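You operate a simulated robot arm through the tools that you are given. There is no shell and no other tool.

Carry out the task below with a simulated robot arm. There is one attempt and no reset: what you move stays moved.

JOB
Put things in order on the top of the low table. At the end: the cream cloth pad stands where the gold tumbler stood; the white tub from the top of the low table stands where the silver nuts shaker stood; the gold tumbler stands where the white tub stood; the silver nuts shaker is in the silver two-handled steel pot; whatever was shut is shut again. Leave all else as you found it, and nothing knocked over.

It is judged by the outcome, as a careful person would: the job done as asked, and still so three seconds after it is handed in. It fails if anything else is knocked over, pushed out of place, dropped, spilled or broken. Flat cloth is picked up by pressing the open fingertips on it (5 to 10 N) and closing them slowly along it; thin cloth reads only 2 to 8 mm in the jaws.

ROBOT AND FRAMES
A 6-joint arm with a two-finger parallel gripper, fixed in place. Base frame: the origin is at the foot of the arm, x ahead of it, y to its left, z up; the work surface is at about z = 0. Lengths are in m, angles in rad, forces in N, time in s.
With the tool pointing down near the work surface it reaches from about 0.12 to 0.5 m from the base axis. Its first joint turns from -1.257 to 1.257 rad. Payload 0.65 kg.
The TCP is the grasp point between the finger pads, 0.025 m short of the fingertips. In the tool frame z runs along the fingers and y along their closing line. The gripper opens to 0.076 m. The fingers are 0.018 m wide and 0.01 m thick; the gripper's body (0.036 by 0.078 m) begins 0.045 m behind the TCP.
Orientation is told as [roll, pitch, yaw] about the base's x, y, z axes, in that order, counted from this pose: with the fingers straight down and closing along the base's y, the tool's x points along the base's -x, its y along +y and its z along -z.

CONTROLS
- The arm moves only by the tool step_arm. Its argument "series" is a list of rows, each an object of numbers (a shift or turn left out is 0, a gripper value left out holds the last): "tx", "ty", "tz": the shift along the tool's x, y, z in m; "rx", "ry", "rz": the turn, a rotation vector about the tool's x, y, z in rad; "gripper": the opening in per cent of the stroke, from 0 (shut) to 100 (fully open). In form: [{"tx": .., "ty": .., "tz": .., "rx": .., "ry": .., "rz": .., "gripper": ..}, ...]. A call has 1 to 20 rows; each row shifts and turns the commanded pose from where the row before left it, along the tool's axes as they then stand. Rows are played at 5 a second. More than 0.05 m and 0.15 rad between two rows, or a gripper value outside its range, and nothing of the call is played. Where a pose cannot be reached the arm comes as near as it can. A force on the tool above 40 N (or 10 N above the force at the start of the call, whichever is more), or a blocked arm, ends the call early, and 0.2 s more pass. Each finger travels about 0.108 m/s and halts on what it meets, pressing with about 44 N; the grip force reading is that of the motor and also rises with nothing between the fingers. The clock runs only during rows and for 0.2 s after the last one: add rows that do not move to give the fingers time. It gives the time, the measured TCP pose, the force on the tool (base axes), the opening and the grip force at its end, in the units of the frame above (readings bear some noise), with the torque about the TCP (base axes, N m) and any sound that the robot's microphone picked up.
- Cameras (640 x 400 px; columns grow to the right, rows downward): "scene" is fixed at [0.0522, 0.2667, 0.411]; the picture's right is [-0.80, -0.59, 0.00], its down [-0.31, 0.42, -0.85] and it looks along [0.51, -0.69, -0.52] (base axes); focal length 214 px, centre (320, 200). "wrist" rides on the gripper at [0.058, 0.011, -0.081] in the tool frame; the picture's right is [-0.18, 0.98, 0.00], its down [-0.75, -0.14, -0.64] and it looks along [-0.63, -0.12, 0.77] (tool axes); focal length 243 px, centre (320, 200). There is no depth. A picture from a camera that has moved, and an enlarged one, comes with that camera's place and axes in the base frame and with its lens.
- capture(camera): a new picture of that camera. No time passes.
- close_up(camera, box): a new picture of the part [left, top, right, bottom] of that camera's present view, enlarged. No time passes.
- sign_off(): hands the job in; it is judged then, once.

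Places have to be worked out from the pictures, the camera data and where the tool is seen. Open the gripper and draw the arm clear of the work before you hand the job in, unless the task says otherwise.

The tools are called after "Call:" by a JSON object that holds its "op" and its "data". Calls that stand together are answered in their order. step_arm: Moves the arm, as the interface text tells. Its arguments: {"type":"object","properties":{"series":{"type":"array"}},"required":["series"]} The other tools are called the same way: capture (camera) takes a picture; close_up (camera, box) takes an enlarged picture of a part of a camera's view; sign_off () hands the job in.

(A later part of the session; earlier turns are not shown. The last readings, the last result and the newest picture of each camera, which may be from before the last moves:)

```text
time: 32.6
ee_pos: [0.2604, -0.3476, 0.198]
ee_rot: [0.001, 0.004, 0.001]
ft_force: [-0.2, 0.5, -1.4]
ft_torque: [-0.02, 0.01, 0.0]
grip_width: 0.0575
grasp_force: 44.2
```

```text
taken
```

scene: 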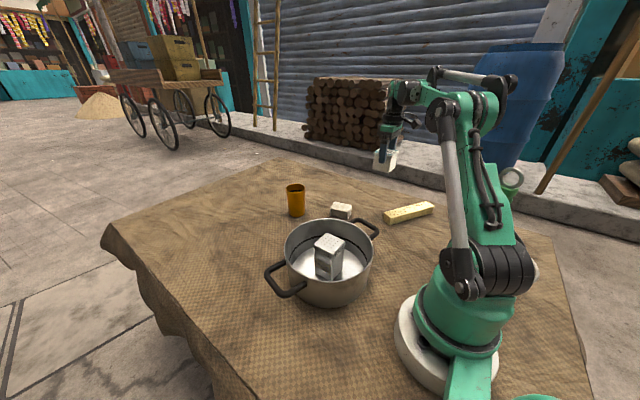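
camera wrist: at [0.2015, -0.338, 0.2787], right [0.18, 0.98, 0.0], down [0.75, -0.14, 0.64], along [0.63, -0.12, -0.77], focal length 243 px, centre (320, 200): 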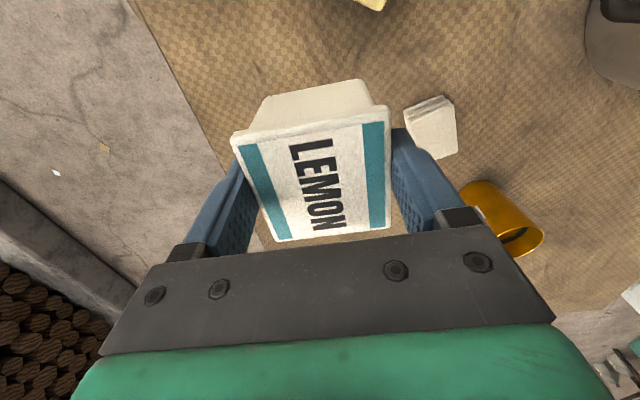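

The tub is at (0.260, -0.348, 0.198), upright. I carry it across at this height toward the shaker's old place.

Call:
{"op": "step_arm", "data": {"series": [{"tx": -0.004, "ty": 0.012}, {"tx": -0.008, "ty": 0.022}, {"tx": -0.01, "ty": 0.028}, {"tx": -0.011, "ty": 0.03}, {"tx": -0.011, "ty": 0.03}, {"tx": -0.011, "ty": 0.03}, {"tx": -0.011, "ty": 0.03}, {"tx": -0.011, "ty": 0.03}, {"tx": -0.011, "ty": 0.03}, {"tx": -0.011, "ty": 0.03}, {"tx": -0.011, "ty": 0.03}, {"tx": -0.011, "ty": 0.03}, {"tx": -0.011, "ty": 0.03}, {"tx": -0.01, "ty": 0.02}, {"tx": -0.008, "ty": 0.008}, {"tx": -0.005, "ty": 0.004}, {}]}}

Call:
{"op": "capture", "data": {"camera": "wrist"}}

Call:
{"op": "capture", "data": {"camera": "scene"}}

```text
time: 36.2
ee_pos: [0.4143, 0.0451, 0.1979]
ee_rot: [0.0, 0.001, 0.001]
ft_force: [0.7, -0.7, -0.8]
ft_torque: [0.0, -0.01, 0.0]
grip_width: 0.0575
grasp_force: 43.3
```

```text
taken
camera wrist: at [0.3572, 0.0563, 0.2781], right [0.18, 0.98, 0.0], down [0.75, -0.14, 0.64], along [0.63, -0.12, -0.77], focal length 243 px, centre (320, 200)
```

wrist: 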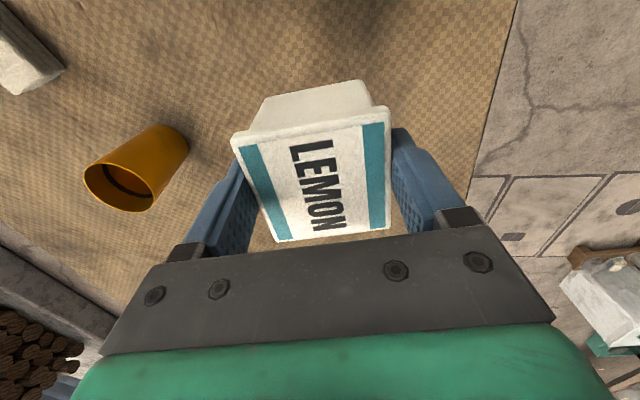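

```text
taken
```

scene: 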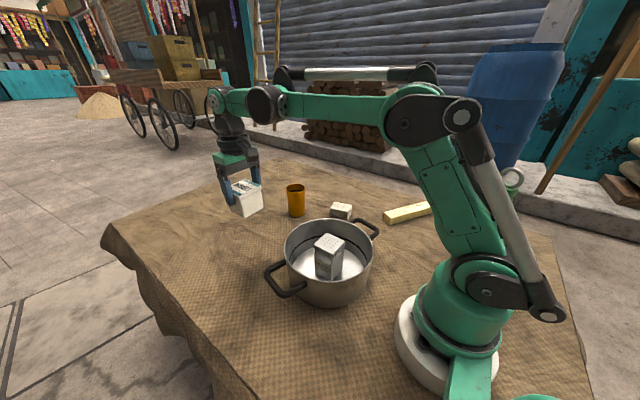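

The tub hangs over the shaker's old place. I lower it to about 4 mm above where it should touch.

Call:
{"op": "step_arm", "data": {"series": [{"ty": -0.001, "tz": 0.012}, {"tz": 0.02}, {"tz": 0.025}, {"tz": 0.025}, {"tz": 0.022}, {"tz": 0.018}, {"tz": 0.011}, {"tz": 0.006}, {}]}}

Call:
{"op": "close_up", "data": {"camera": "scene", "box": [180, 150, 340, 290]}}

Call:
{"op": "capture", "data": {"camera": "wrist"}}

```text
time: 38.2
ee_pos: [0.4146, 0.0447, 0.0585]
ee_rot: [0.0, 0.003, 0.0]
ft_force: [-1.2, -0.1, -1.6]
ft_torque: [0.01, 0.0, -0.02]
grip_width: 0.0574
grasp_force: 43.7
```

```text
2.86 times, centred on (260, 220) of scene
camera zoom: at [0.0522, 0.2667, 0.411], right [-0.8, -0.59, 0.0], down [-0.31, 0.42, -0.85], along [0.51, -0.69, -0.52], focal length 613 px, centre (491, 143)
```

zoom: 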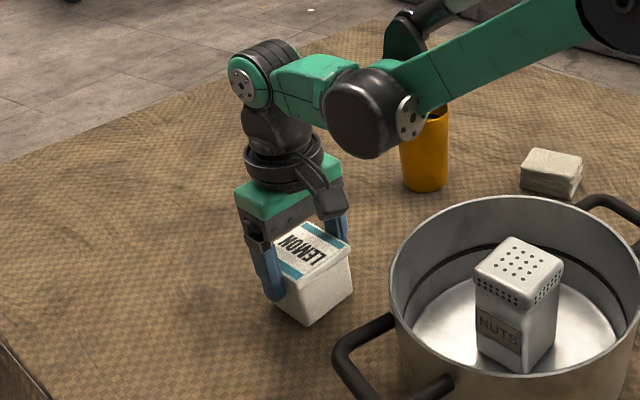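

```text
taken
camera wrist: at [0.3569, 0.0548, 0.1392], right [0.18, 0.98, 0.0], down [0.75, -0.14, 0.64], along [0.63, -0.12, -0.77], focal length 243 px, centre (320, 200)
```

wrist: 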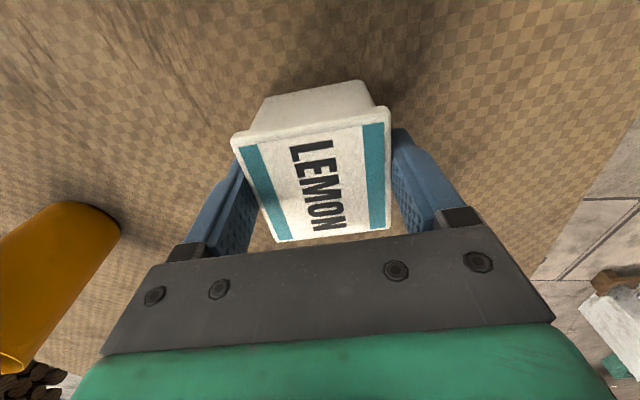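

The tub's bottom corner sits right where the shaker's was. I lower in 1 mm steps while watching the force.

Call:
{"op": "step_arm", "data": {"series": [{"tz": 0.001}, {"tz": 0.001}, {"tz": 0.001}, {}]}}

```text
time: 39.2
ee_pos: [0.4146, 0.0459, 0.056]
ee_rot: [0.0, 0.001, -0.001]
ft_force: [-0.3, 0.6, -1.5]
ft_torque: [0.01, 0.03, 0.01]
grip_width: 0.0577
grasp_force: 44.4
```

No contact yet; two more 1 mm steps.

Call:
{"op": "step_arm", "data": {"series": [{"tz": 0.001}, {}]}}

Call:
{"op": "step_arm", "data": {"series": [{"tz": 0.001}, {}]}}

```text
time: 39.8
ee_pos: [0.4148, 0.0465, 0.0556]
ee_rot: [0.0, -0.001, 0.001]
ft_force: [1.1, -0.7, 30.9]
ft_torque: [-0.13, -0.07, -0.01]
grip_width: 0.0576
grasp_force: 43.4
```

```text
time: 40.4
ee_pos: [0.4154, 0.0463, 0.054]
ee_rot: [-0.001, 0.002, 0.001]
ft_force: [-0.8, -0.8, 36.3]
ft_torque: [-0.05, 0.06, -0.01]
grip_width: 0.0574
grasp_force: 43.9
```

Contact with the table (about 36 N). I ease up 1.5 mm and open slowly.

Call:
{"op": "step_arm", "data": {"series": [{"tz": -0.0008}, {}]}}

```text
time: 41.0
ee_pos: [0.4151, 0.044, 0.055]
ee_rot: [0.001, 0.002, -0.002]
ft_force: [-0.7, -0.6, -0.4]
ft_torque: [-0.01, -0.02, 0.04]
grip_width: 0.0574
grasp_force: 43.9
```

The load is now neutral, so the tub rests on the table. I open the fingers slowly.

Call:
{"op": "step_arm", "data": {"series": [{"gripper": 74}, {"gripper": 77}, {"gripper": 81}, {"gripper": 86}, {"gripper": 92}, {"gripper": 100}, {}]}}

Call:
{"op": "capture", "data": {"camera": "wrist"}}

Call:
{"op": "close_up", "data": {"camera": "scene", "box": [180, 150, 340, 290]}}

```text
time: 42.6
ee_pos: [0.4151, 0.0455, 0.0547]
ee_rot: [0.0, 0.001, 0.0]
ft_force: [-0.1, -0.6, -0.2]
ft_torque: [0.03, 0.02, -0.02]
grip_width: 0.0763
grasp_force: 0.1
```

```text
taken
camera wrist: at [0.3567, 0.0552, 0.1353], right [0.18, 0.98, 0.0], down [0.75, -0.14, 0.64], along [0.63, -0.12, -0.77], focal length 243 px, centre (320, 200)
```

wrist: 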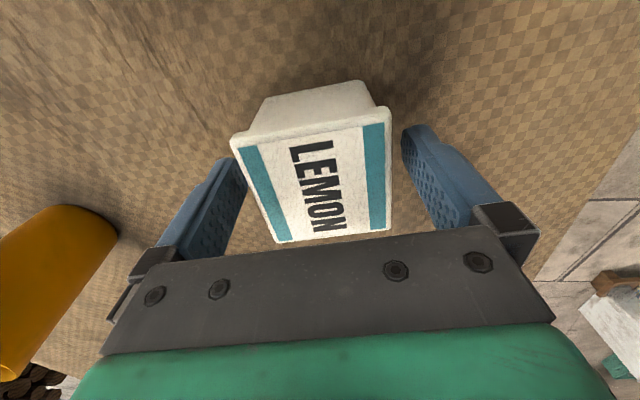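

```text
2.86 times, centred on (260, 220) of scene
camera zoom: at [0.0522, 0.2667, 0.411], right [-0.8, -0.59, 0.0], down [-0.31, 0.42, -0.85], along [0.51, -0.69, -0.52], focal length 613 px, centre (491, 143)
```

zoom: 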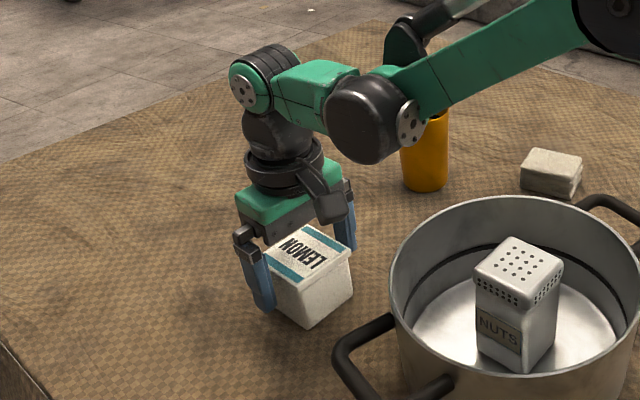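

The tub stands on the shaker's old place. I rise straight up, move to the inner side of the tumbler and turn the tool to face it radially.

Call:
{"op": "step_arm", "data": {"series": [{"tz": -0.01}, {"tz": -0.02}, {"tz": -0.03}, {"tz": -0.035}, {"tz": -0.035}, {"tz": -0.02}, {"tx": 0.006, "ty": -0.029}, {"tx": 0.006, "ty": -0.029}, {"tx": 0.006, "ty": -0.029}, {"tx": 0.006, "ty": -0.029}, {"tx": 0.006, "ty": -0.029}, {"tx": 0.006, "ty": -0.029}, {"rz": 0.11}, {"rz": 0.11}, {"rz": 0.108}, {"tz": 0.02}, {"tz": 0.02}, {}]}}

Call:
{"op": "capture", "data": {"camera": "wrist"}}

Call:
{"op": "capture", "data": {"camera": "scene"}}

```text
time: 46.4
ee_pos: [0.3796, -0.1281, 0.1643]
ee_rot: [0.0, 0.002, -0.328]
ft_force: [0.8, 0.3, 0.0]
ft_torque: [-0.01, -0.03, 0.0]
grip_width: 0.0759
grasp_force: 0.0
```

```text
taken
camera wrist: at [0.328, -0.1008, 0.2446], right [0.49, 0.87, 0.0], down [0.67, -0.38, 0.64], along [0.56, -0.32, -0.77], focal length 243 px, centre (320, 200)
```

wrist: 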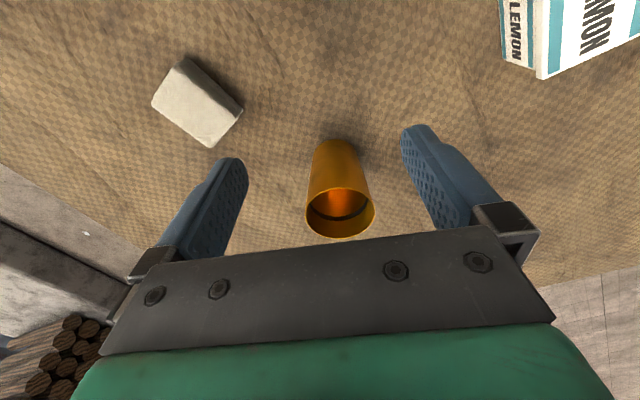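

```text
taken
```

scene: 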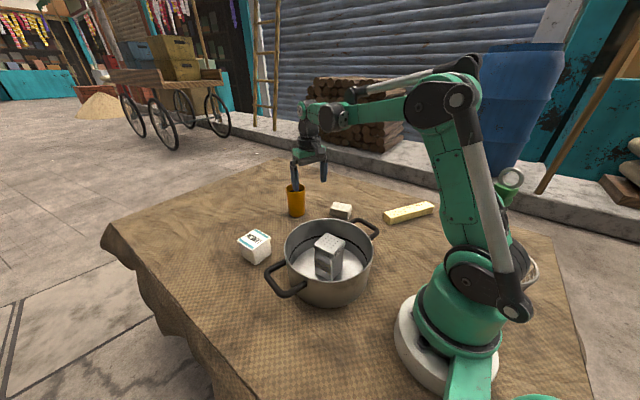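

The tumbler is ahead of the fingers. I zoom in to measure it and the pad.

Call:
{"op": "close_up", "data": {"camera": "wrist", "box": [260, 120, 420, 250]}}

Call:
{"op": "close_up", "data": {"camera": "wrist", "box": [130, 40, 270, 170]}}

Call:
{"op": "close_up", "data": {"camera": "scene", "box": [210, 160, 310, 280]}}

```text
3.08 times, centred on (340, 185) of wrist
camera zoom: at [0.328, -0.1008, 0.2446], right [0.49, 0.87, 0.0], down [0.67, -0.38, 0.64], along [0.56, -0.32, -0.77], focal length 746 px, centre (258, 246)
```

zoom: 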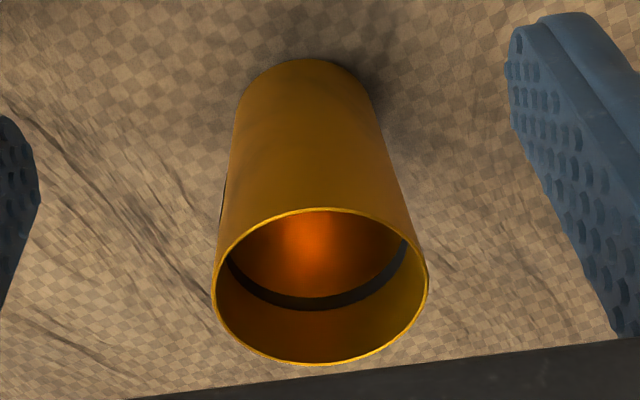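

```text
3.08 times, centred on (200, 105) of wrist
camera zoom: at [0.328, -0.1008, 0.2446], right [0.49, 0.87, 0.0], down [0.67, -0.38, 0.64], along [0.56, -0.32, -0.77], focal length 746 px, centre (689, 492)
```

zoom: 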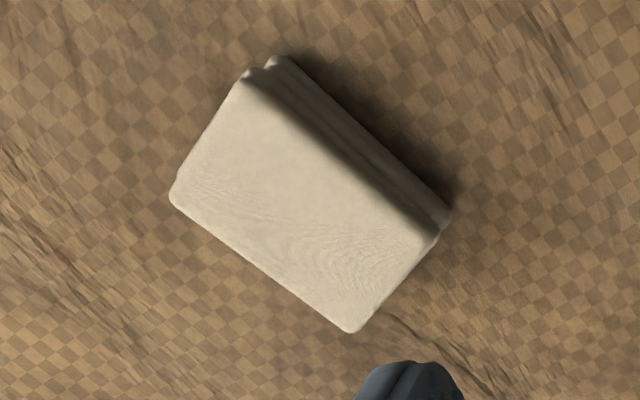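

```text
3.33 times, centred on (260, 220) of scene
camera zoom: at [0.0522, 0.2667, 0.411], right [-0.8, -0.59, 0.0], down [-0.31, 0.42, -0.85], along [0.51, -0.69, -0.52], focal length 715 px, centre (520, 133)
```

zoom: 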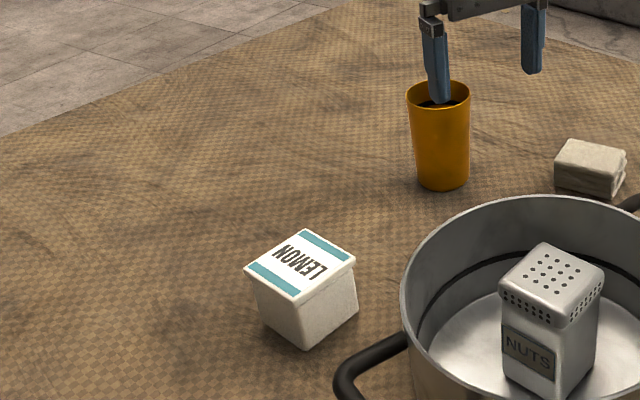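

The tumbler's axis is about 0.081 m ahead and 2 mm to the tool's left, i.e. near (0.457, -0.153), with rim diameter 0.059 m and rim height about 0.10 m. I line up sideways and lower so that the rim will be between the pads.

Call:
{"op": "step_arm", "data": {"series": [{"ty": 0.0024, "tz": 0.015}, {"tz": 0.02}, {"tz": 0.02}, {"tz": 0.009}, {}]}}

Call:
{"op": "capture", "data": {"camera": "wrist"}}

Call:
{"op": "close_up", "data": {"camera": "scene", "box": [240, 130, 380, 240]}}

```text
time: 47.6
ee_pos: [0.3802, -0.1258, 0.0999]
ee_rot: [0.0, 0.001, -0.329]
ft_force: [0.6, 0.3, -0.9]
ft_torque: [0.04, 0.01, 0.03]
grip_width: 0.076
grasp_force: 0.1
```

```text
taken
camera wrist: at [0.3286, -0.0982, 0.1805], right [0.49, 0.87, 0.0], down [0.67, -0.38, 0.64], along [0.56, -0.32, -0.77], focal length 243 px, centre (320, 200)
```

wrist: 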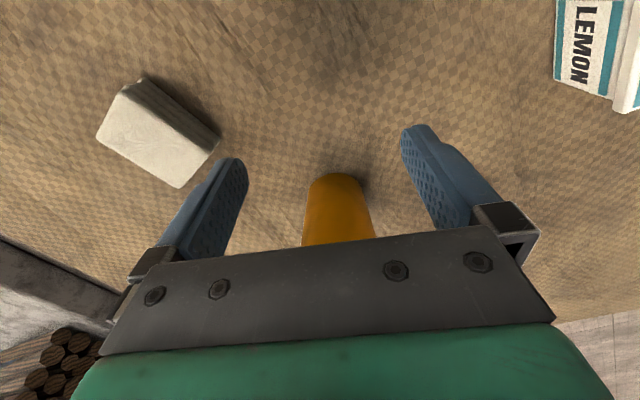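

```text
3.64 times, centred on (310, 185) of scene
camera zoom: at [0.0522, 0.2667, 0.411], right [-0.8, -0.59, 0.0], down [-0.31, 0.42, -0.85], along [0.51, -0.69, -0.52], focal length 780 px, centre (356, 254)
```

zoom: 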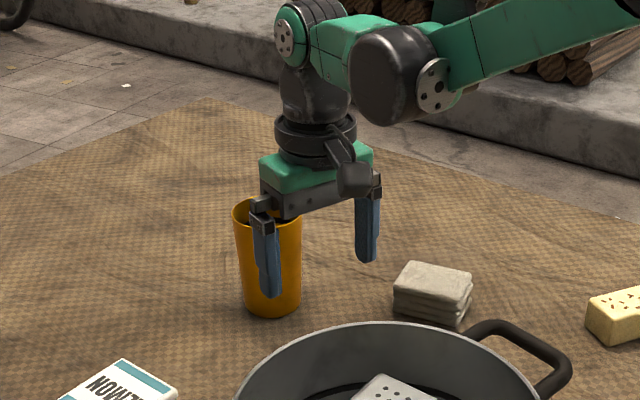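

The tumbler is laterally centred and 0.081 m ahead. I slide the fingers around it slowly, stopping about 4 mm short of its axis.

Call:
{"op": "step_arm", "data": {"series": [{"tx": -0.008}, {"tx": -0.012}, {"tx": -0.013}, {"tx": -0.012}, {"tx": -0.012}, {"tx": -0.01}, {"tx": -0.006}, {"tx": -0.004}, {}]}}

Call:
{"op": "capture", "data": {"camera": "wrist"}}

Call:
{"op": "close_up", "data": {"camera": "scene", "box": [240, 130, 380, 240]}}

```text
time: 49.6
ee_pos: [0.4528, -0.1517, 0.1]
ee_rot: [0.001, 0.004, -0.327]
ft_force: [0.2, -0.5, -0.5]
ft_torque: [0.0, -0.02, 0.02]
grip_width: 0.0758
grasp_force: 0.1
```

```text
taken
camera wrist: at [0.4012, -0.1232, 0.1806], right [0.49, 0.87, 0.0], down [0.67, -0.38, 0.64], along [0.56, -0.32, -0.77], focal length 243 px, centre (320, 200)
```

wrist: 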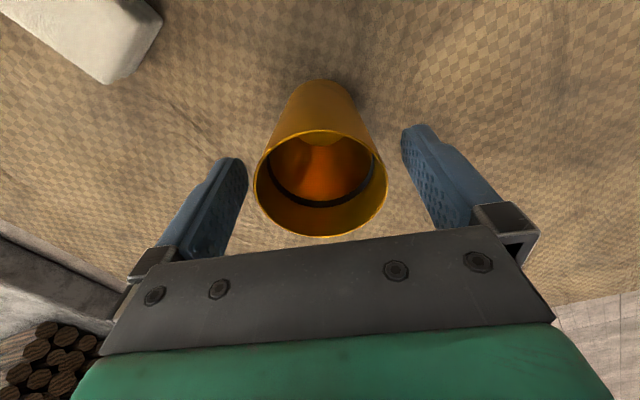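

```text
3.64 times, centred on (310, 185) of scene
camera zoom: at [0.0522, 0.2667, 0.411], right [-0.8, -0.59, 0.0], down [-0.31, 0.42, -0.85], along [0.51, -0.69, -0.52], focal length 780 px, centre (356, 254)
```

zoom: 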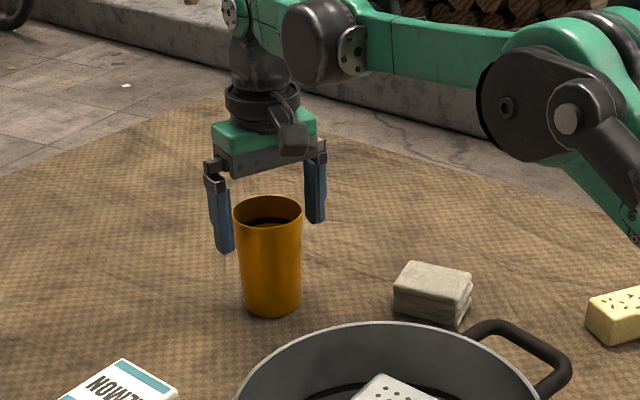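

The rim is centred between the pads, about 4 mm below the TCP. I close slowly to grip the tumbler near its top.

Call:
{"op": "step_arm", "data": {"series": [{"gripper": 92}, {"gripper": 86}, {"gripper": 81}, {"gripper": 78}, {"gripper": 75}, {"gripper": 72}, {"gripper": 66}, {"gripper": 60}, {}]}}

Call:
{"op": "capture", "data": {"camera": "wrist"}}

Call:
{"op": "close_up", "data": {"camera": "scene", "box": [240, 130, 380, 240]}}

```text
time: 51.6
ee_pos: [0.4527, -0.1519, 0.1007]
ee_rot: [-0.001, 0.0, -0.328]
ft_force: [0.3, 0.1, 6.6]
ft_torque: [0.14, -0.06, 0.01]
grip_width: 0.0588
grasp_force: 43.4
```

```text
taken
camera wrist: at [0.4011, -0.1231, 0.1807], right [0.49, 0.87, 0.0], down [0.67, -0.38, 0.64], along [0.56, -0.32, -0.77], focal length 243 px, centre (320, 200)
```

wrist: 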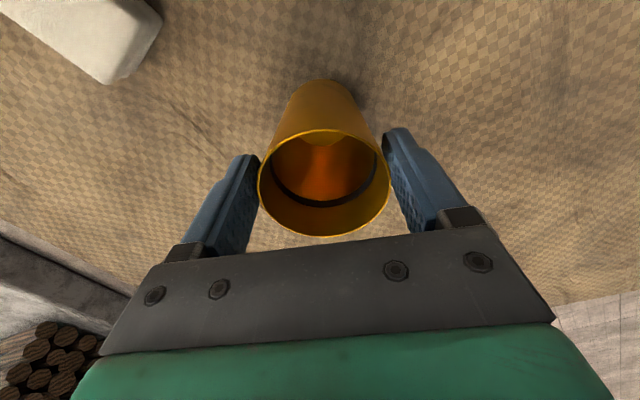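

```text
3.64 times, centred on (310, 185) of scene
camera zoom: at [0.0522, 0.2667, 0.411], right [-0.8, -0.59, 0.0], down [-0.31, 0.42, -0.85], along [0.51, -0.69, -0.52], focal length 780 px, centre (356, 254)
```

zoom: 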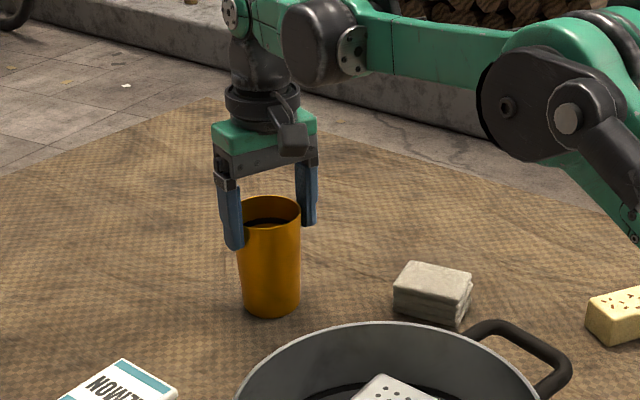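

Gripped at 58.8 mm. I lift gently a couple of centimetres, drawing slightly inward, and check for slip or tilt.

Call:
{"op": "step_arm", "data": {"series": [{"tz": -0.002}, {"tz": -0.003}, {"tz": -0.004}, {"tz": -0.005, "tx": 0.002}, {"tz": -0.005, "tx": 0.003}, {"tz": -0.003, "tx": 0.002}, {}, {}]}}

Call:
{"op": "capture", "data": {"camera": "wrist"}}

Call:
{"op": "close_up", "data": {"camera": "scene", "box": [240, 130, 380, 240]}}

```text
time: 53.4
ee_pos: [0.4465, -0.1498, 0.1212]
ee_rot: [0.001, 0.003, -0.327]
ft_force: [0.7, 0.1, -0.2]
ft_torque: [0.0, 0.01, 0.01]
grip_width: 0.0585
grasp_force: 43.7
```

```text
taken
camera wrist: at [0.3943, -0.1211, 0.2026], right [0.49, 0.87, 0.0], down [0.67, -0.38, 0.64], along [0.56, -0.32, -0.77], focal length 243 px, centre (320, 200)
```

wrist: 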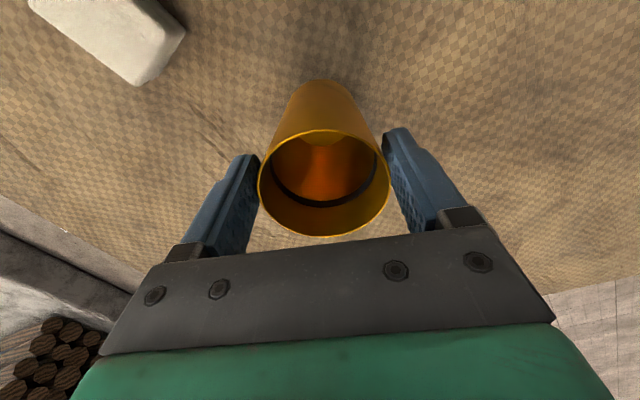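

```text
3.64 times, centred on (310, 185) of scene
camera zoom: at [0.0522, 0.2667, 0.411], right [-0.8, -0.59, 0.0], down [-0.31, 0.42, -0.85], along [0.51, -0.69, -0.52], focal length 780 px, centre (356, 254)
```

zoom: 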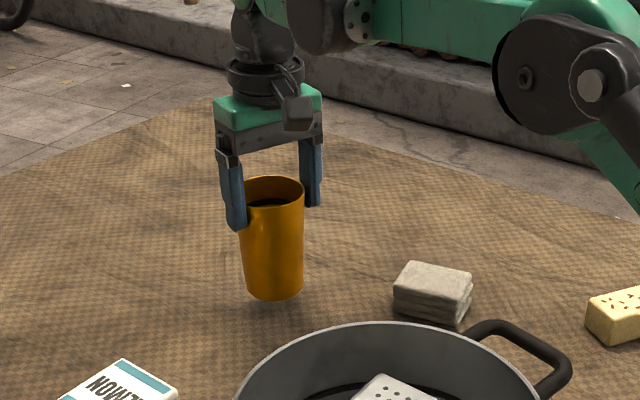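

The tumbler is lifted cleanly, upright and light. I raise it a bit more, draw in to about r = 0.45 and swing it around the base axis toward the tub's old place, keeping it upright.

Call:
{"op": "step_arm", "data": {"series": [{"tx": 0.004, "tz": -0.008}, {"tx": 0.006, "tz": -0.012}, {"tx": 0.006, "tz": -0.012}, {"tx": 0.005, "tz": -0.012}, {"tx": 0.0001, "ty": -0.009, "rz": 0.02}, {"tx": 0.0003, "ty": -0.0158, "rz": 0.035}, {"tx": 0.0005, "ty": -0.0202, "rz": 0.045}, {"tx": 0.0005, "ty": -0.0202, "rz": 0.045}, {"tx": 0.0005, "ty": -0.0202, "rz": 0.045}, {"tx": 0.0005, "ty": -0.0202, "rz": 0.045}, {"tx": 0.0005, "ty": -0.0202, "rz": 0.045}, {"tx": 0.0005, "ty": -0.0202, "rz": 0.045}, {"tx": 0.0005, "ty": -0.0202, "rz": 0.045}, {"tx": 0.0005, "ty": -0.0202, "rz": 0.045}, {"tx": 0.0005, "ty": -0.0202, "rz": 0.045}, {"tx": 0.0005, "ty": -0.0202, "rz": 0.045}, {"tx": 0.0005, "ty": -0.0202, "rz": 0.045}, {"tx": 0.0002, "ty": -0.0135, "rz": 0.03}, {"tx": 0.0001, "ty": -0.009, "rz": 0.02}, {}]}}

Call:
{"op": "capture", "data": {"camera": "wrist"}}

Call:
{"op": "capture", "data": {"camera": "scene"}}

```text
time: 57.6
ee_pos: [0.2686, -0.3561, 0.1659]
ee_rot: [0.0, 0.002, -0.928]
ft_force: [0.5, -0.2, -0.3]
ft_torque: [0.03, 0.0, -0.03]
grip_width: 0.0582
grasp_force: 43.9
```

```text
taken
camera wrist: at [0.2438, -0.3047, 0.247], right [0.9, 0.44, 0.0], down [0.34, -0.69, 0.64], along [0.28, -0.58, -0.77], focal length 243 px, centre (320, 200)
```

wrist: 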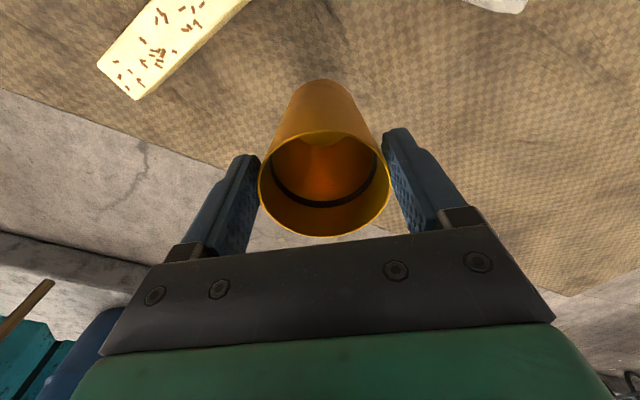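

```text
taken
```

scene: 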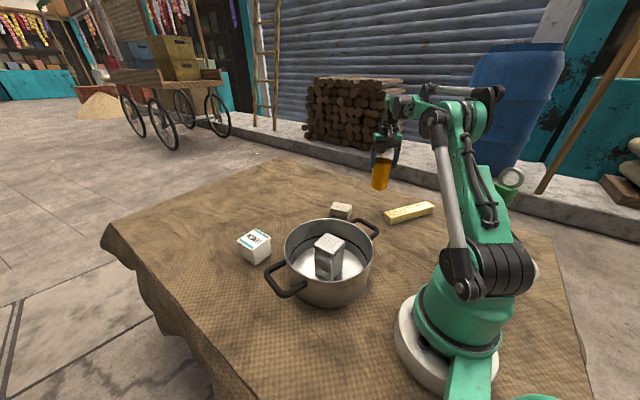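

The tumbler is upright at r = 0.447 in line with the tub's old place, 0.043 m short. I lower it to about 6 mm above the table and then extend outward.

Call:
{"op": "step_arm", "data": {"series": [{"tz": 0.008}, {"tz": 0.014}, {"tz": 0.015}, {"tz": 0.013}, {"tz": 0.008}, {"tx": -0.005, "tz": 0.001}, {"tx": -0.008}, {"tx": -0.008}, {"tx": -0.008}, {"tx": -0.005}, {}]}}

Call:
{"op": "capture", "data": {"camera": "wrist"}}

Call:
{"op": "close_up", "data": {"camera": "scene", "box": [300, 120, 440, 230]}}

```text
time: 60.0
ee_pos: [0.29, -0.3857, 0.1078]
ee_rot: [0.001, 0.001, -0.928]
ft_force: [-0.7, 0.1, -0.3]
ft_torque: [0.01, 0.01, 0.02]
grip_width: 0.0582
grasp_force: 44.0
```

```text
taken
camera wrist: at [0.2638, -0.3321, 0.1882], right [0.9, 0.44, 0.0], down [0.34, -0.69, 0.64], along [0.28, -0.58, -0.77], focal length 243 px, centre (320, 200)
```

wrist: 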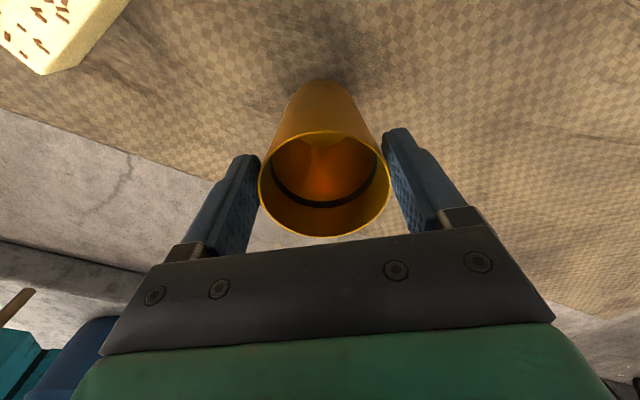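

```text
3.64 times, centred on (370, 175) of scene
camera zoom: at [0.0522, 0.2667, 0.411], right [-0.8, -0.59, 0.0], down [-0.31, 0.42, -0.85], along [0.51, -0.69, -0.52], focal length 780 px, centre (138, 291)
```

zoom: 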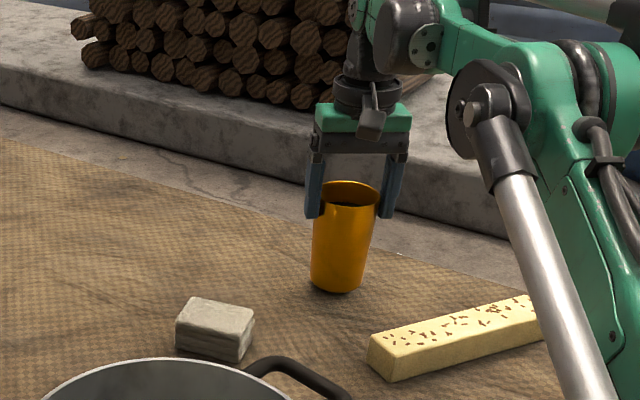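

The tumbler is about 8 mm short of the spot and 8 mm above the table. I extend the rest while easing down.

Call:
{"op": "step_arm", "data": {"series": [{"tx": -0.004, "tz": 0.002}, {"tx": -0.004, "tz": 0.002}, {}]}}

```text
time: 60.8
ee_pos: [0.2935, -0.3906, 0.1044]
ee_rot: [0.0, 0.001, -0.928]
ft_force: [-0.1, -1.1, -0.9]
ft_torque: [0.02, -0.02, -0.01]
grip_width: 0.0584
grasp_force: 44.6
```

Reached without trouble. I lower in 1 mm steps and watch the force.

Call:
{"op": "step_arm", "data": {"series": [{"tz": 0.001}, {"tz": 0.001}, {}]}}

Call:
{"op": "step_arm", "data": {"series": [{"tz": 0.001}, {}]}}

```text
time: 61.6
ee_pos: [0.2948, -0.3904, 0.1019]
ee_rot: [0.002, 0.002, -0.928]
ft_force: [0.7, 0.6, -1.4]
ft_torque: [0.0, -0.02, -0.03]
grip_width: 0.0582
grasp_force: 44.3
```

```text
time: 62.2
ee_pos: [0.2939, -0.3904, 0.0996]
ee_rot: [0.001, 0.001, -0.928]
ft_force: [0.2, -0.2, -1.3]
ft_torque: [0.01, 0.0, -0.02]
grip_width: 0.0586
grasp_force: 44.5
```

No contact yet at about z = 0.100; one more millimetre at a time.

Call:
{"op": "step_arm", "data": {"series": [{"tz": 0.001}, {}]}}

Call:
{"op": "close_up", "data": {"camera": "scene", "box": [320, 140, 420, 220]}}

```text
time: 62.8
ee_pos: [0.2943, -0.3911, 0.0998]
ee_rot: [-0.001, 0.002, -0.929]
ft_force: [-2.1, 1.3, 21.8]
ft_torque: [0.26, -0.38, 0.01]
grip_width: 0.0583
grasp_force: 43.6
```

```text
5.00 times, centred on (370, 180) of scene
camera zoom: at [0.0522, 0.2668, 0.4109], right [-0.8, -0.59, 0.0], down [-0.31, 0.42, -0.85], along [0.51, -0.69, -0.52], focal length 1072 px, centre (70, 300)
```

zoom: 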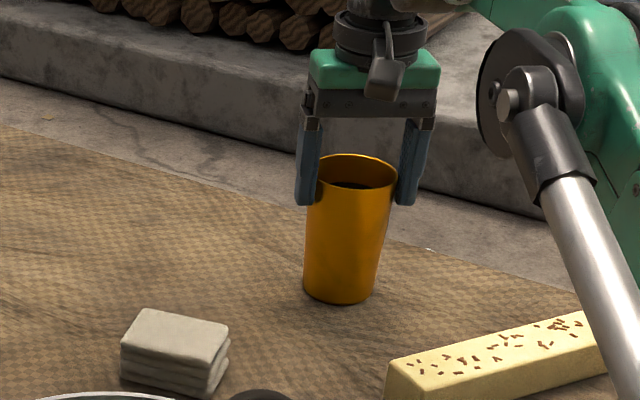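

The tumbler touches at about 22 N, first on one edge, so it is tilted by a degree or two in the grip. I relieve the load slightly and open the fingers slowly so it settles flat.

Call:
{"op": "step_arm", "data": {"series": [{"tz": -0.0004}, {"gripper": 75}, {"gripper": 76.5}, {"gripper": 78}, {"gripper": 80}, {}]}}

Call:
{"op": "capture", "data": {"camera": "wrist"}}

Call:
{"op": "close_up", "data": {"camera": "scene", "box": [320, 140, 420, 220]}}

```text
time: 64.2
ee_pos: [0.2949, -0.3906, 0.0991]
ee_rot: [0.0, 0.001, -0.929]
ft_force: [0.3, -0.1, 12.7]
ft_torque: [0.1, -0.37, 0.03]
grip_width: 0.0612
grasp_force: 0.1
```

```text
taken
camera wrist: at [0.2686, -0.3382, 0.1804], right [0.9, 0.44, 0.0], down [0.34, -0.69, 0.64], along [0.28, -0.58, -0.77], focal length 243 px, centre (320, 200)
```

wrist: 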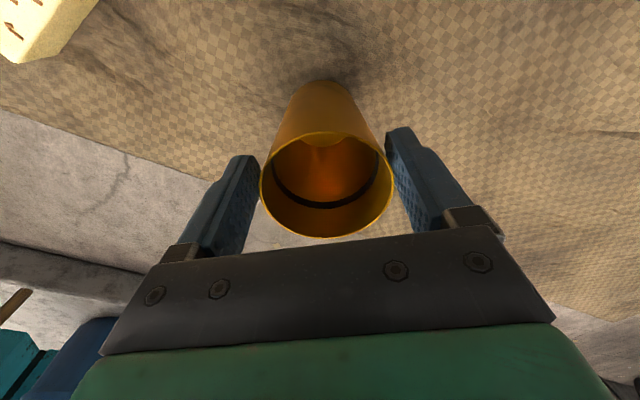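

```text
5.00 times, centred on (370, 180) of scene
camera zoom: at [0.0522, 0.2667, 0.411], right [-0.8, -0.59, 0.0], down [-0.31, 0.42, -0.85], along [0.51, -0.69, -0.52], focal length 1072 px, centre (70, 300)
```

zoom: 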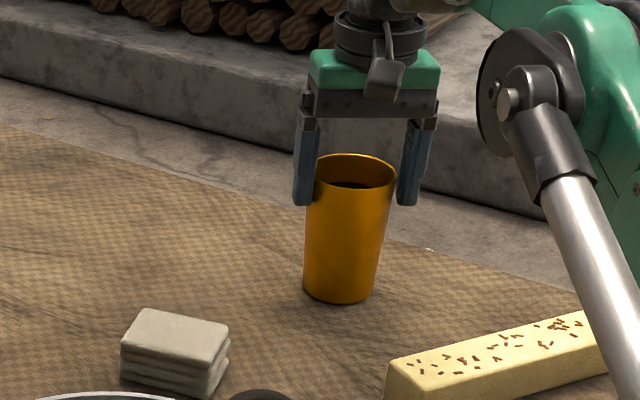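

A residual upward force shows on the tool; I wait a moment and read again before opening further.

Call:
{"op": "step_arm", "data": {"series": [{"gripper": 81}, {}]}}

Call:
{"op": "close_up", "data": {"camera": "wrist", "box": [220, 60, 450, 250]}}

```text
time: 64.8
ee_pos: [0.2936, -0.3901, 0.1002]
ee_rot: [0.0, 0.002, -0.931]
ft_force: [1.1, 0.0, 9.9]
ft_torque: [0.13, -0.31, 0.02]
grip_width: 0.0622
grasp_force: 0.3
```

```text
2.11 times, centred on (335, 155) of wrist
camera zoom: at [0.2686, -0.3382, 0.1805], right [0.9, 0.44, 0.0], down [0.34, -0.69, 0.64], along [0.28, -0.58, -0.77], focal length 511 px, centre (288, 295)
```

zoom: 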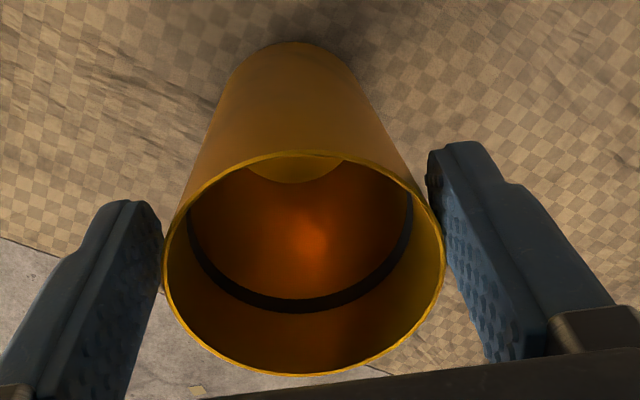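

The right pad still bears on the tumbler's rim. I raise the tool 1 mm to relieve that.

Call:
{"op": "step_arm", "data": {"series": [{"tz": -0.001}, {}]}}

Call:
{"op": "close_up", "data": {"camera": "wrist", "box": [220, 60, 450, 250]}}

```text
time: 65.4
ee_pos: [0.2945, -0.391, 0.1011]
ee_rot: [-0.003, 0.001, -0.928]
ft_force: [-0.1, 0.4, -0.3]
ft_torque: [0.01, 0.02, 0.02]
grip_width: 0.0618
grasp_force: 0.0
```

```text
2.11 times, centred on (335, 155) of wrist
camera zoom: at [0.2687, -0.3383, 0.1814], right [0.9, 0.44, 0.0], down [0.34, -0.69, 0.64], along [0.28, -0.58, -0.77], focal length 511 px, centre (288, 295)
```

zoom: 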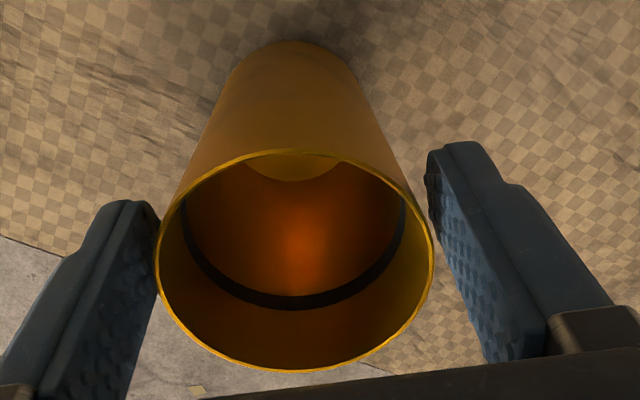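

The force is gone and the tumbler has settled flat, free of both pads. I open fully.

Call:
{"op": "step_arm", "data": {"series": [{"gripper": 86}, {"gripper": 92}, {"gripper": 100}, {}]}}

Call:
{"op": "capture", "data": {"camera": "wrist"}}

Call:
{"op": "close_up", "data": {"camera": "scene", "box": [320, 140, 420, 220]}}

```text
time: 66.4
ee_pos: [0.2946, -0.39, 0.101]
ee_rot: [-0.001, -0.001, -0.928]
ft_force: [-0.3, -0.2, -0.6]
ft_torque: [0.02, -0.02, 0.01]
grip_width: 0.0761
grasp_force: 0.1
```

```text
taken
camera wrist: at [0.2687, -0.3382, 0.1815], right [0.9, 0.44, 0.0], down [0.34, -0.69, 0.64], along [0.28, -0.58, -0.77], focal length 243 px, centre (320, 200)
```

wrist: 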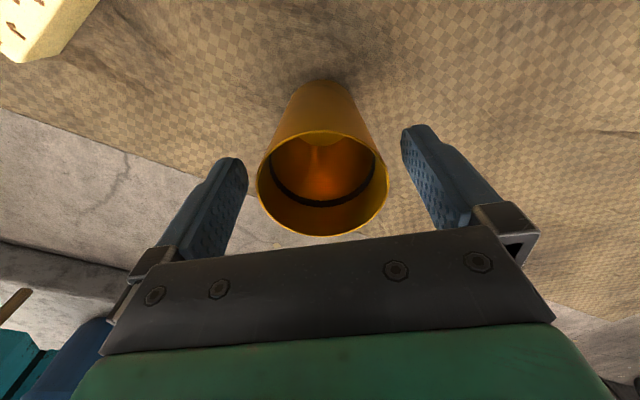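

```text
5.00 times, centred on (370, 180) of scene
camera zoom: at [0.0522, 0.2667, 0.411], right [-0.8, -0.59, 0.0], down [-0.31, 0.42, -0.85], along [0.51, -0.69, -0.52], focal length 1072 px, centre (70, 300)
```

zoom: 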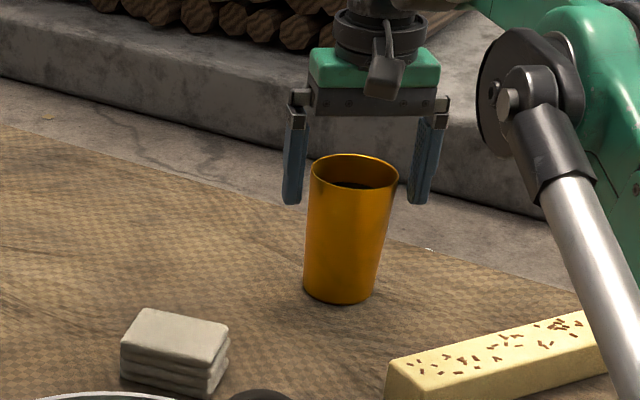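

The tumbler stands at about (0.296, -0.393), within 2 mm of where the tub stood. I draw the open fingers straight inward clear of it, rise, and turn the tool toward the pad's short axis (yaw about +0.24).

Call:
{"op": "step_arm", "data": {"series": [{"tx": 0.008}, {"tx": 0.014}, {"tx": 0.018}, {"tx": 0.02}, {"tx": 0.02}, {"tz": -0.03}, {"tz": -0.035}, {"tz": -0.025}, {"rz": -0.117}, {"rz": -0.117}, {"rz": -0.117}, {"rz": -0.117}, {"rz": -0.117}, {"rz": -0.117}, {"rz": -0.117}, {"rz": -0.117}, {"rz": -0.117}, {"rz": -0.115}]}}

Call:
{"op": "capture", "data": {"camera": "scene"}}

Call:
{"op": "capture", "data": {"camera": "wrist"}}

```text
time: 70.2
ee_pos: [0.246, -0.3276, 0.1912]
ee_rot: [0.001, 0.0, 0.24]
ft_force: [-0.3, 0.0, -0.1]
ft_torque: [0.0, -0.03, 0.0]
grip_width: 0.076
grasp_force: 0.1
```

```text
taken
```

scene: 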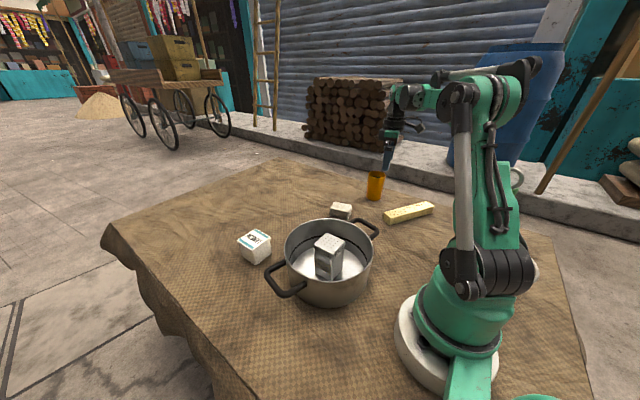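

```text
taken
camera wrist: at [0.1879, -0.3308, 0.2715], right [-0.06, 1.0, 0.0], down [0.77, 0.04, 0.64], along [0.64, 0.04, -0.77], focal length 243 px, centre (320, 200)
```

wrist: 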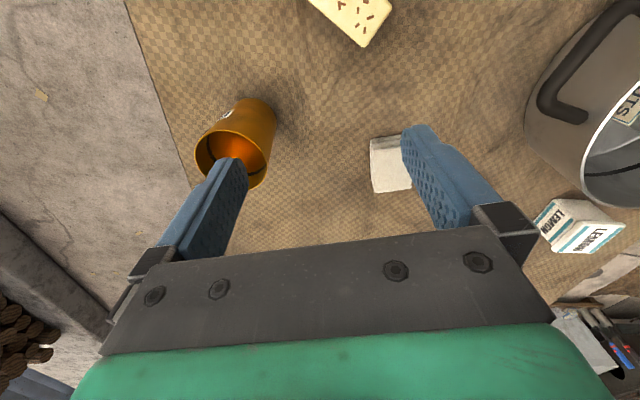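

I move to the near side of the pad, still high, for a closer look.

Call:
{"op": "step_arm", "data": {"series": [{"tx": -0.0135, "ty": 0.017}, {"tx": -0.0135, "ty": 0.0175}, {"tx": -0.0135, "ty": 0.0175, "tz": 0.015}, {"tx": -0.014, "ty": 0.017, "tz": 0.015}, {}]}}

Call:
{"op": "capture", "data": {"camera": "wrist"}}

Call:
{"op": "close_up", "data": {"camera": "wrist", "box": [240, 70, 420, 220]}}

Call:
{"op": "close_up", "data": {"camera": "scene", "box": [310, 170, 400, 240]}}

```text
time: 71.4
ee_pos: [0.284, -0.2468, 0.1609]
ee_rot: [0.0, 0.001, 0.241]
ft_force: [-0.7, 0.7, 0.3]
ft_torque: [0.03, 0.02, -0.01]
grip_width: 0.0757
grasp_force: 0.0
```

```text
taken
camera wrist: at [0.2245, -0.251, 0.241], right [-0.05, 1.0, 0.0], down [0.77, 0.04, 0.64], along [0.64, 0.04, -0.77], focal length 243 px, centre (320, 200)
```

wrist: 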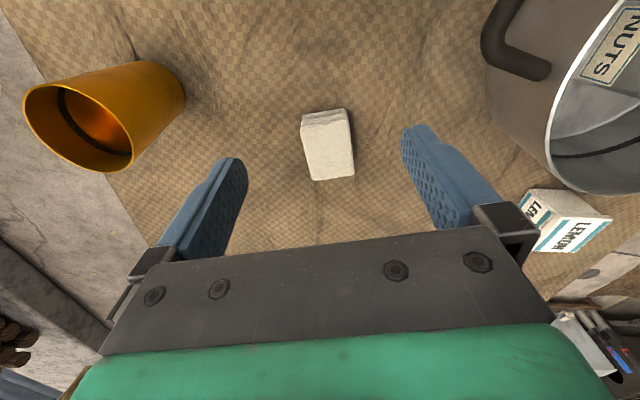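

```text
2.67 times, centred on (330, 145) of wrist
camera zoom: at [0.2245, -0.251, 0.241], right [-0.05, 1.0, 0.0], down [0.77, 0.04, 0.64], along [0.64, 0.04, -0.77], focal length 647 px, centre (293, 347)
```

zoom: 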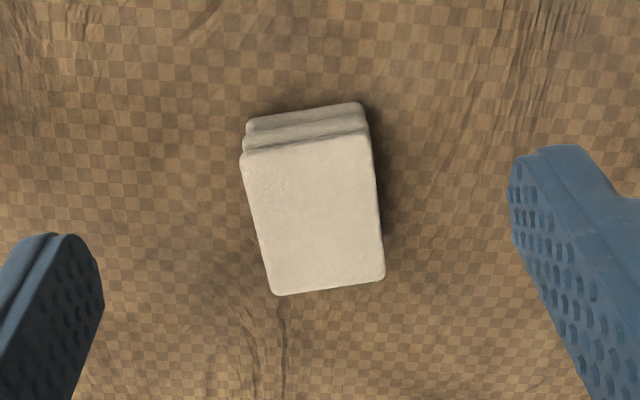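

```text
5.71 times, centred on (355, 205) of scene
camera zoom: at [0.0522, 0.2667, 0.411], right [-0.8, -0.59, 0.0], down [-0.31, 0.42, -0.85], along [0.51, -0.69, -0.52], focal length 1226 px, centre (120, 171)
```

zoom: 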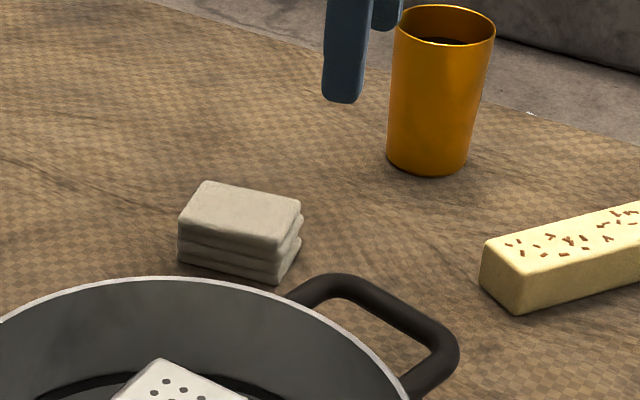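

The pad is aligned with the tool within about a degree, 43 mm across, its centre 0.056 m ahead. I move over it and lower the open fingers beside it, stopping several millimetres above the table.

Call:
{"op": "step_arm", "data": {"series": [{"tx": -0.018, "ty": -0.001}, {"tx": -0.02}, {"tx": -0.018}, {"tz": 0.025}, {"tz": 0.03}, {"tz": 0.03}, {"tz": 0.022}, {"tz": 0.014}, {}]}}

Call:
{"op": "capture", "data": {"camera": "wrist"}}

Call:
{"op": "close_up", "data": {"camera": "scene", "box": [290, 140, 410, 240]}}

```text
time: 73.4
ee_pos: [0.3371, -0.2338, 0.0391]
ee_rot: [-0.001, 0.003, 0.238]
ft_force: [0.0, 0.4, -0.3]
ft_torque: [-0.02, -0.01, -0.01]
grip_width: 0.0761
grasp_force: 0.2
```

```text
taken
camera wrist: at [0.2787, -0.238, 0.12], right [-0.05, 1.0, 0.0], down [0.77, 0.04, 0.64], along [0.64, 0.03, -0.77], focal length 243 px, centre (320, 200)
```

wrist: 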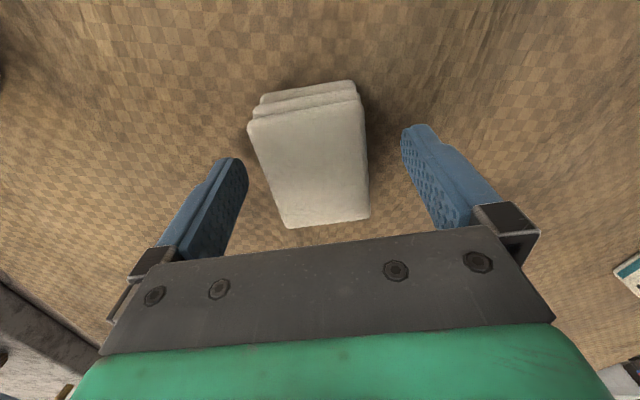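

```text
4.00 times, centred on (350, 190) of scene
camera zoom: at [0.0522, 0.2667, 0.411], right [-0.8, -0.59, 0.0], down [-0.31, 0.42, -0.85], along [0.51, -0.69, -0.52], focal length 858 px, centre (200, 240)
```

zoom: 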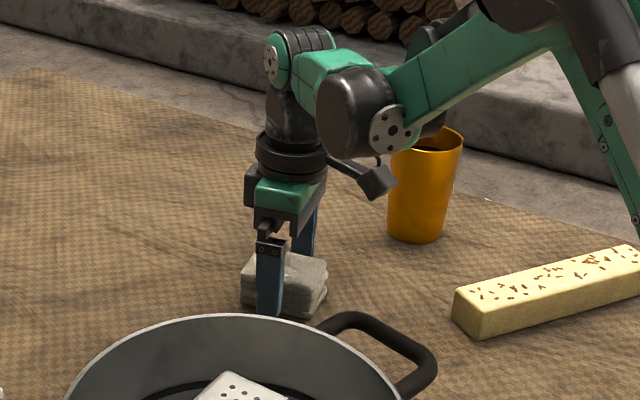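

The pad is centred between the fingers within a millimetre. I lower in small steps until the tips just feel the table.

Call:
{"op": "step_arm", "data": {"series": [{"tz": 0.001}, {"tz": 0.001}, {"tz": 0.001}, {}]}}

Call:
{"op": "step_arm", "data": {"series": [{"tz": 0.001}, {"tz": 0.001}, {}]}}

Call:
{"op": "step_arm", "data": {"series": [{"tz": 0.001}, {"tz": 0.001}, {}]}}

```text
time: 74.4
ee_pos: [0.3372, -0.2343, 0.0373]
ee_rot: [0.003, 0.004, 0.24]
ft_force: [0.6, -0.7, -0.2]
ft_torque: [0.03, 0.02, -0.02]
grip_width: 0.0762
grasp_force: 0.2
```

```text
time: 75.2
ee_pos: [0.3375, -0.2343, 0.034]
ee_rot: [-0.001, 0.001, 0.239]
ft_force: [0.4, -0.1, -0.2]
ft_torque: [-0.01, -0.03, -0.01]
grip_width: 0.0759
grasp_force: 0.1
```

```text
time: 76.0
ee_pos: [0.3372, -0.2343, 0.0324]
ee_rot: [-0.001, 0.002, 0.239]
ft_force: [-0.2, -0.1, -0.5]
ft_torque: [0.04, 0.04, 0.03]
grip_width: 0.0759
grasp_force: 0.0
```

No contact yet at TCP z = 0.032. A few more 1 mm steps, one at a time.

Call:
{"op": "step_arm", "data": {"series": [{"tz": 0.001}, {}]}}

Call:
{"op": "step_arm", "data": {"series": [{"tz": 0.001}, {}]}}

Call:
{"op": "capture", "data": {"camera": "wrist"}}

Call:
{"op": "close_up", "data": {"camera": "scene", "box": [310, 170, 390, 235]}}

```text
time: 76.6
ee_pos: [0.3368, -0.2339, 0.0311]
ee_rot: [0.001, 0.001, 0.24]
ft_force: [0.7, -0.3, -0.3]
ft_torque: [0.02, -0.01, 0.01]
grip_width: 0.0759
grasp_force: 0.0
```

```text
time: 77.2
ee_pos: [0.3385, -0.2338, 0.0298]
ee_rot: [0.0, 0.003, 0.238]
ft_force: [0.5, -0.3, 0.8]
ft_torque: [0.0, -0.02, -0.02]
grip_width: 0.076
grasp_force: 0.1
```

```text
taken
camera wrist: at [0.279, -0.2381, 0.1114], right [-0.05, 1.0, 0.0], down [0.77, 0.04, 0.64], along [0.64, 0.03, -0.77], focal length 243 px, centre (320, 200)
```

wrist: 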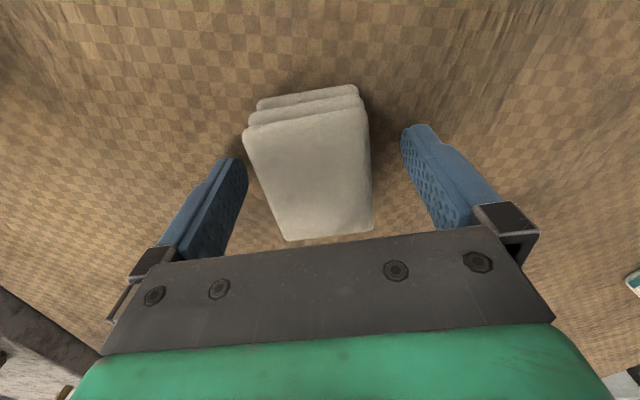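

```text
6.15 times, centred on (350, 202) of scene
camera zoom: at [0.0522, 0.2667, 0.411], right [-0.8, -0.59, 0.0], down [-0.31, 0.42, -0.85], along [0.51, -0.69, -0.52], focal length 1320 px, centre (135, 185)
```

zoom: 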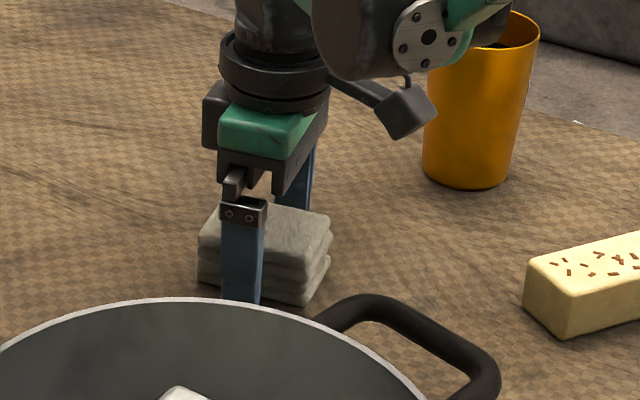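

The tips are about 5 mm or less above the table beside the pad. I close slowly to take it across its 43 mm width.

Call:
{"op": "step_arm", "data": {"series": [{"gripper": 88}, {"gripper": 76}, {"gripper": 68}, {"gripper": 62}, {"gripper": 58}, {"gripper": 54}, {"gripper": 50}, {}]}}

Call:
{"op": "capture", "data": {"camera": "wrist"}}

```text
time: 79.0
ee_pos: [0.3376, -0.2339, 0.0301]
ee_rot: [0.003, 0.002, 0.24]
ft_force: [-0.8, -0.2, 0.5]
ft_torque: [-0.01, -0.01, -0.01]
grip_width: 0.0451
grasp_force: 43.9
```

```text
taken
camera wrist: at [0.2791, -0.2381, 0.1114], right [-0.05, 1.0, 0.0], down [0.77, 0.04, 0.64], along [0.64, 0.03, -0.77], focal length 243 px, centre (320, 200)
```

wrist: 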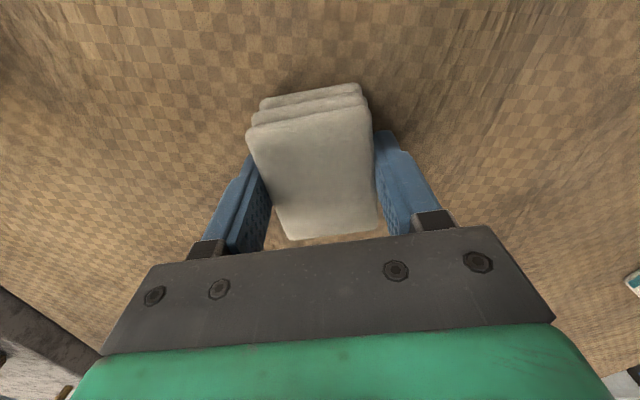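

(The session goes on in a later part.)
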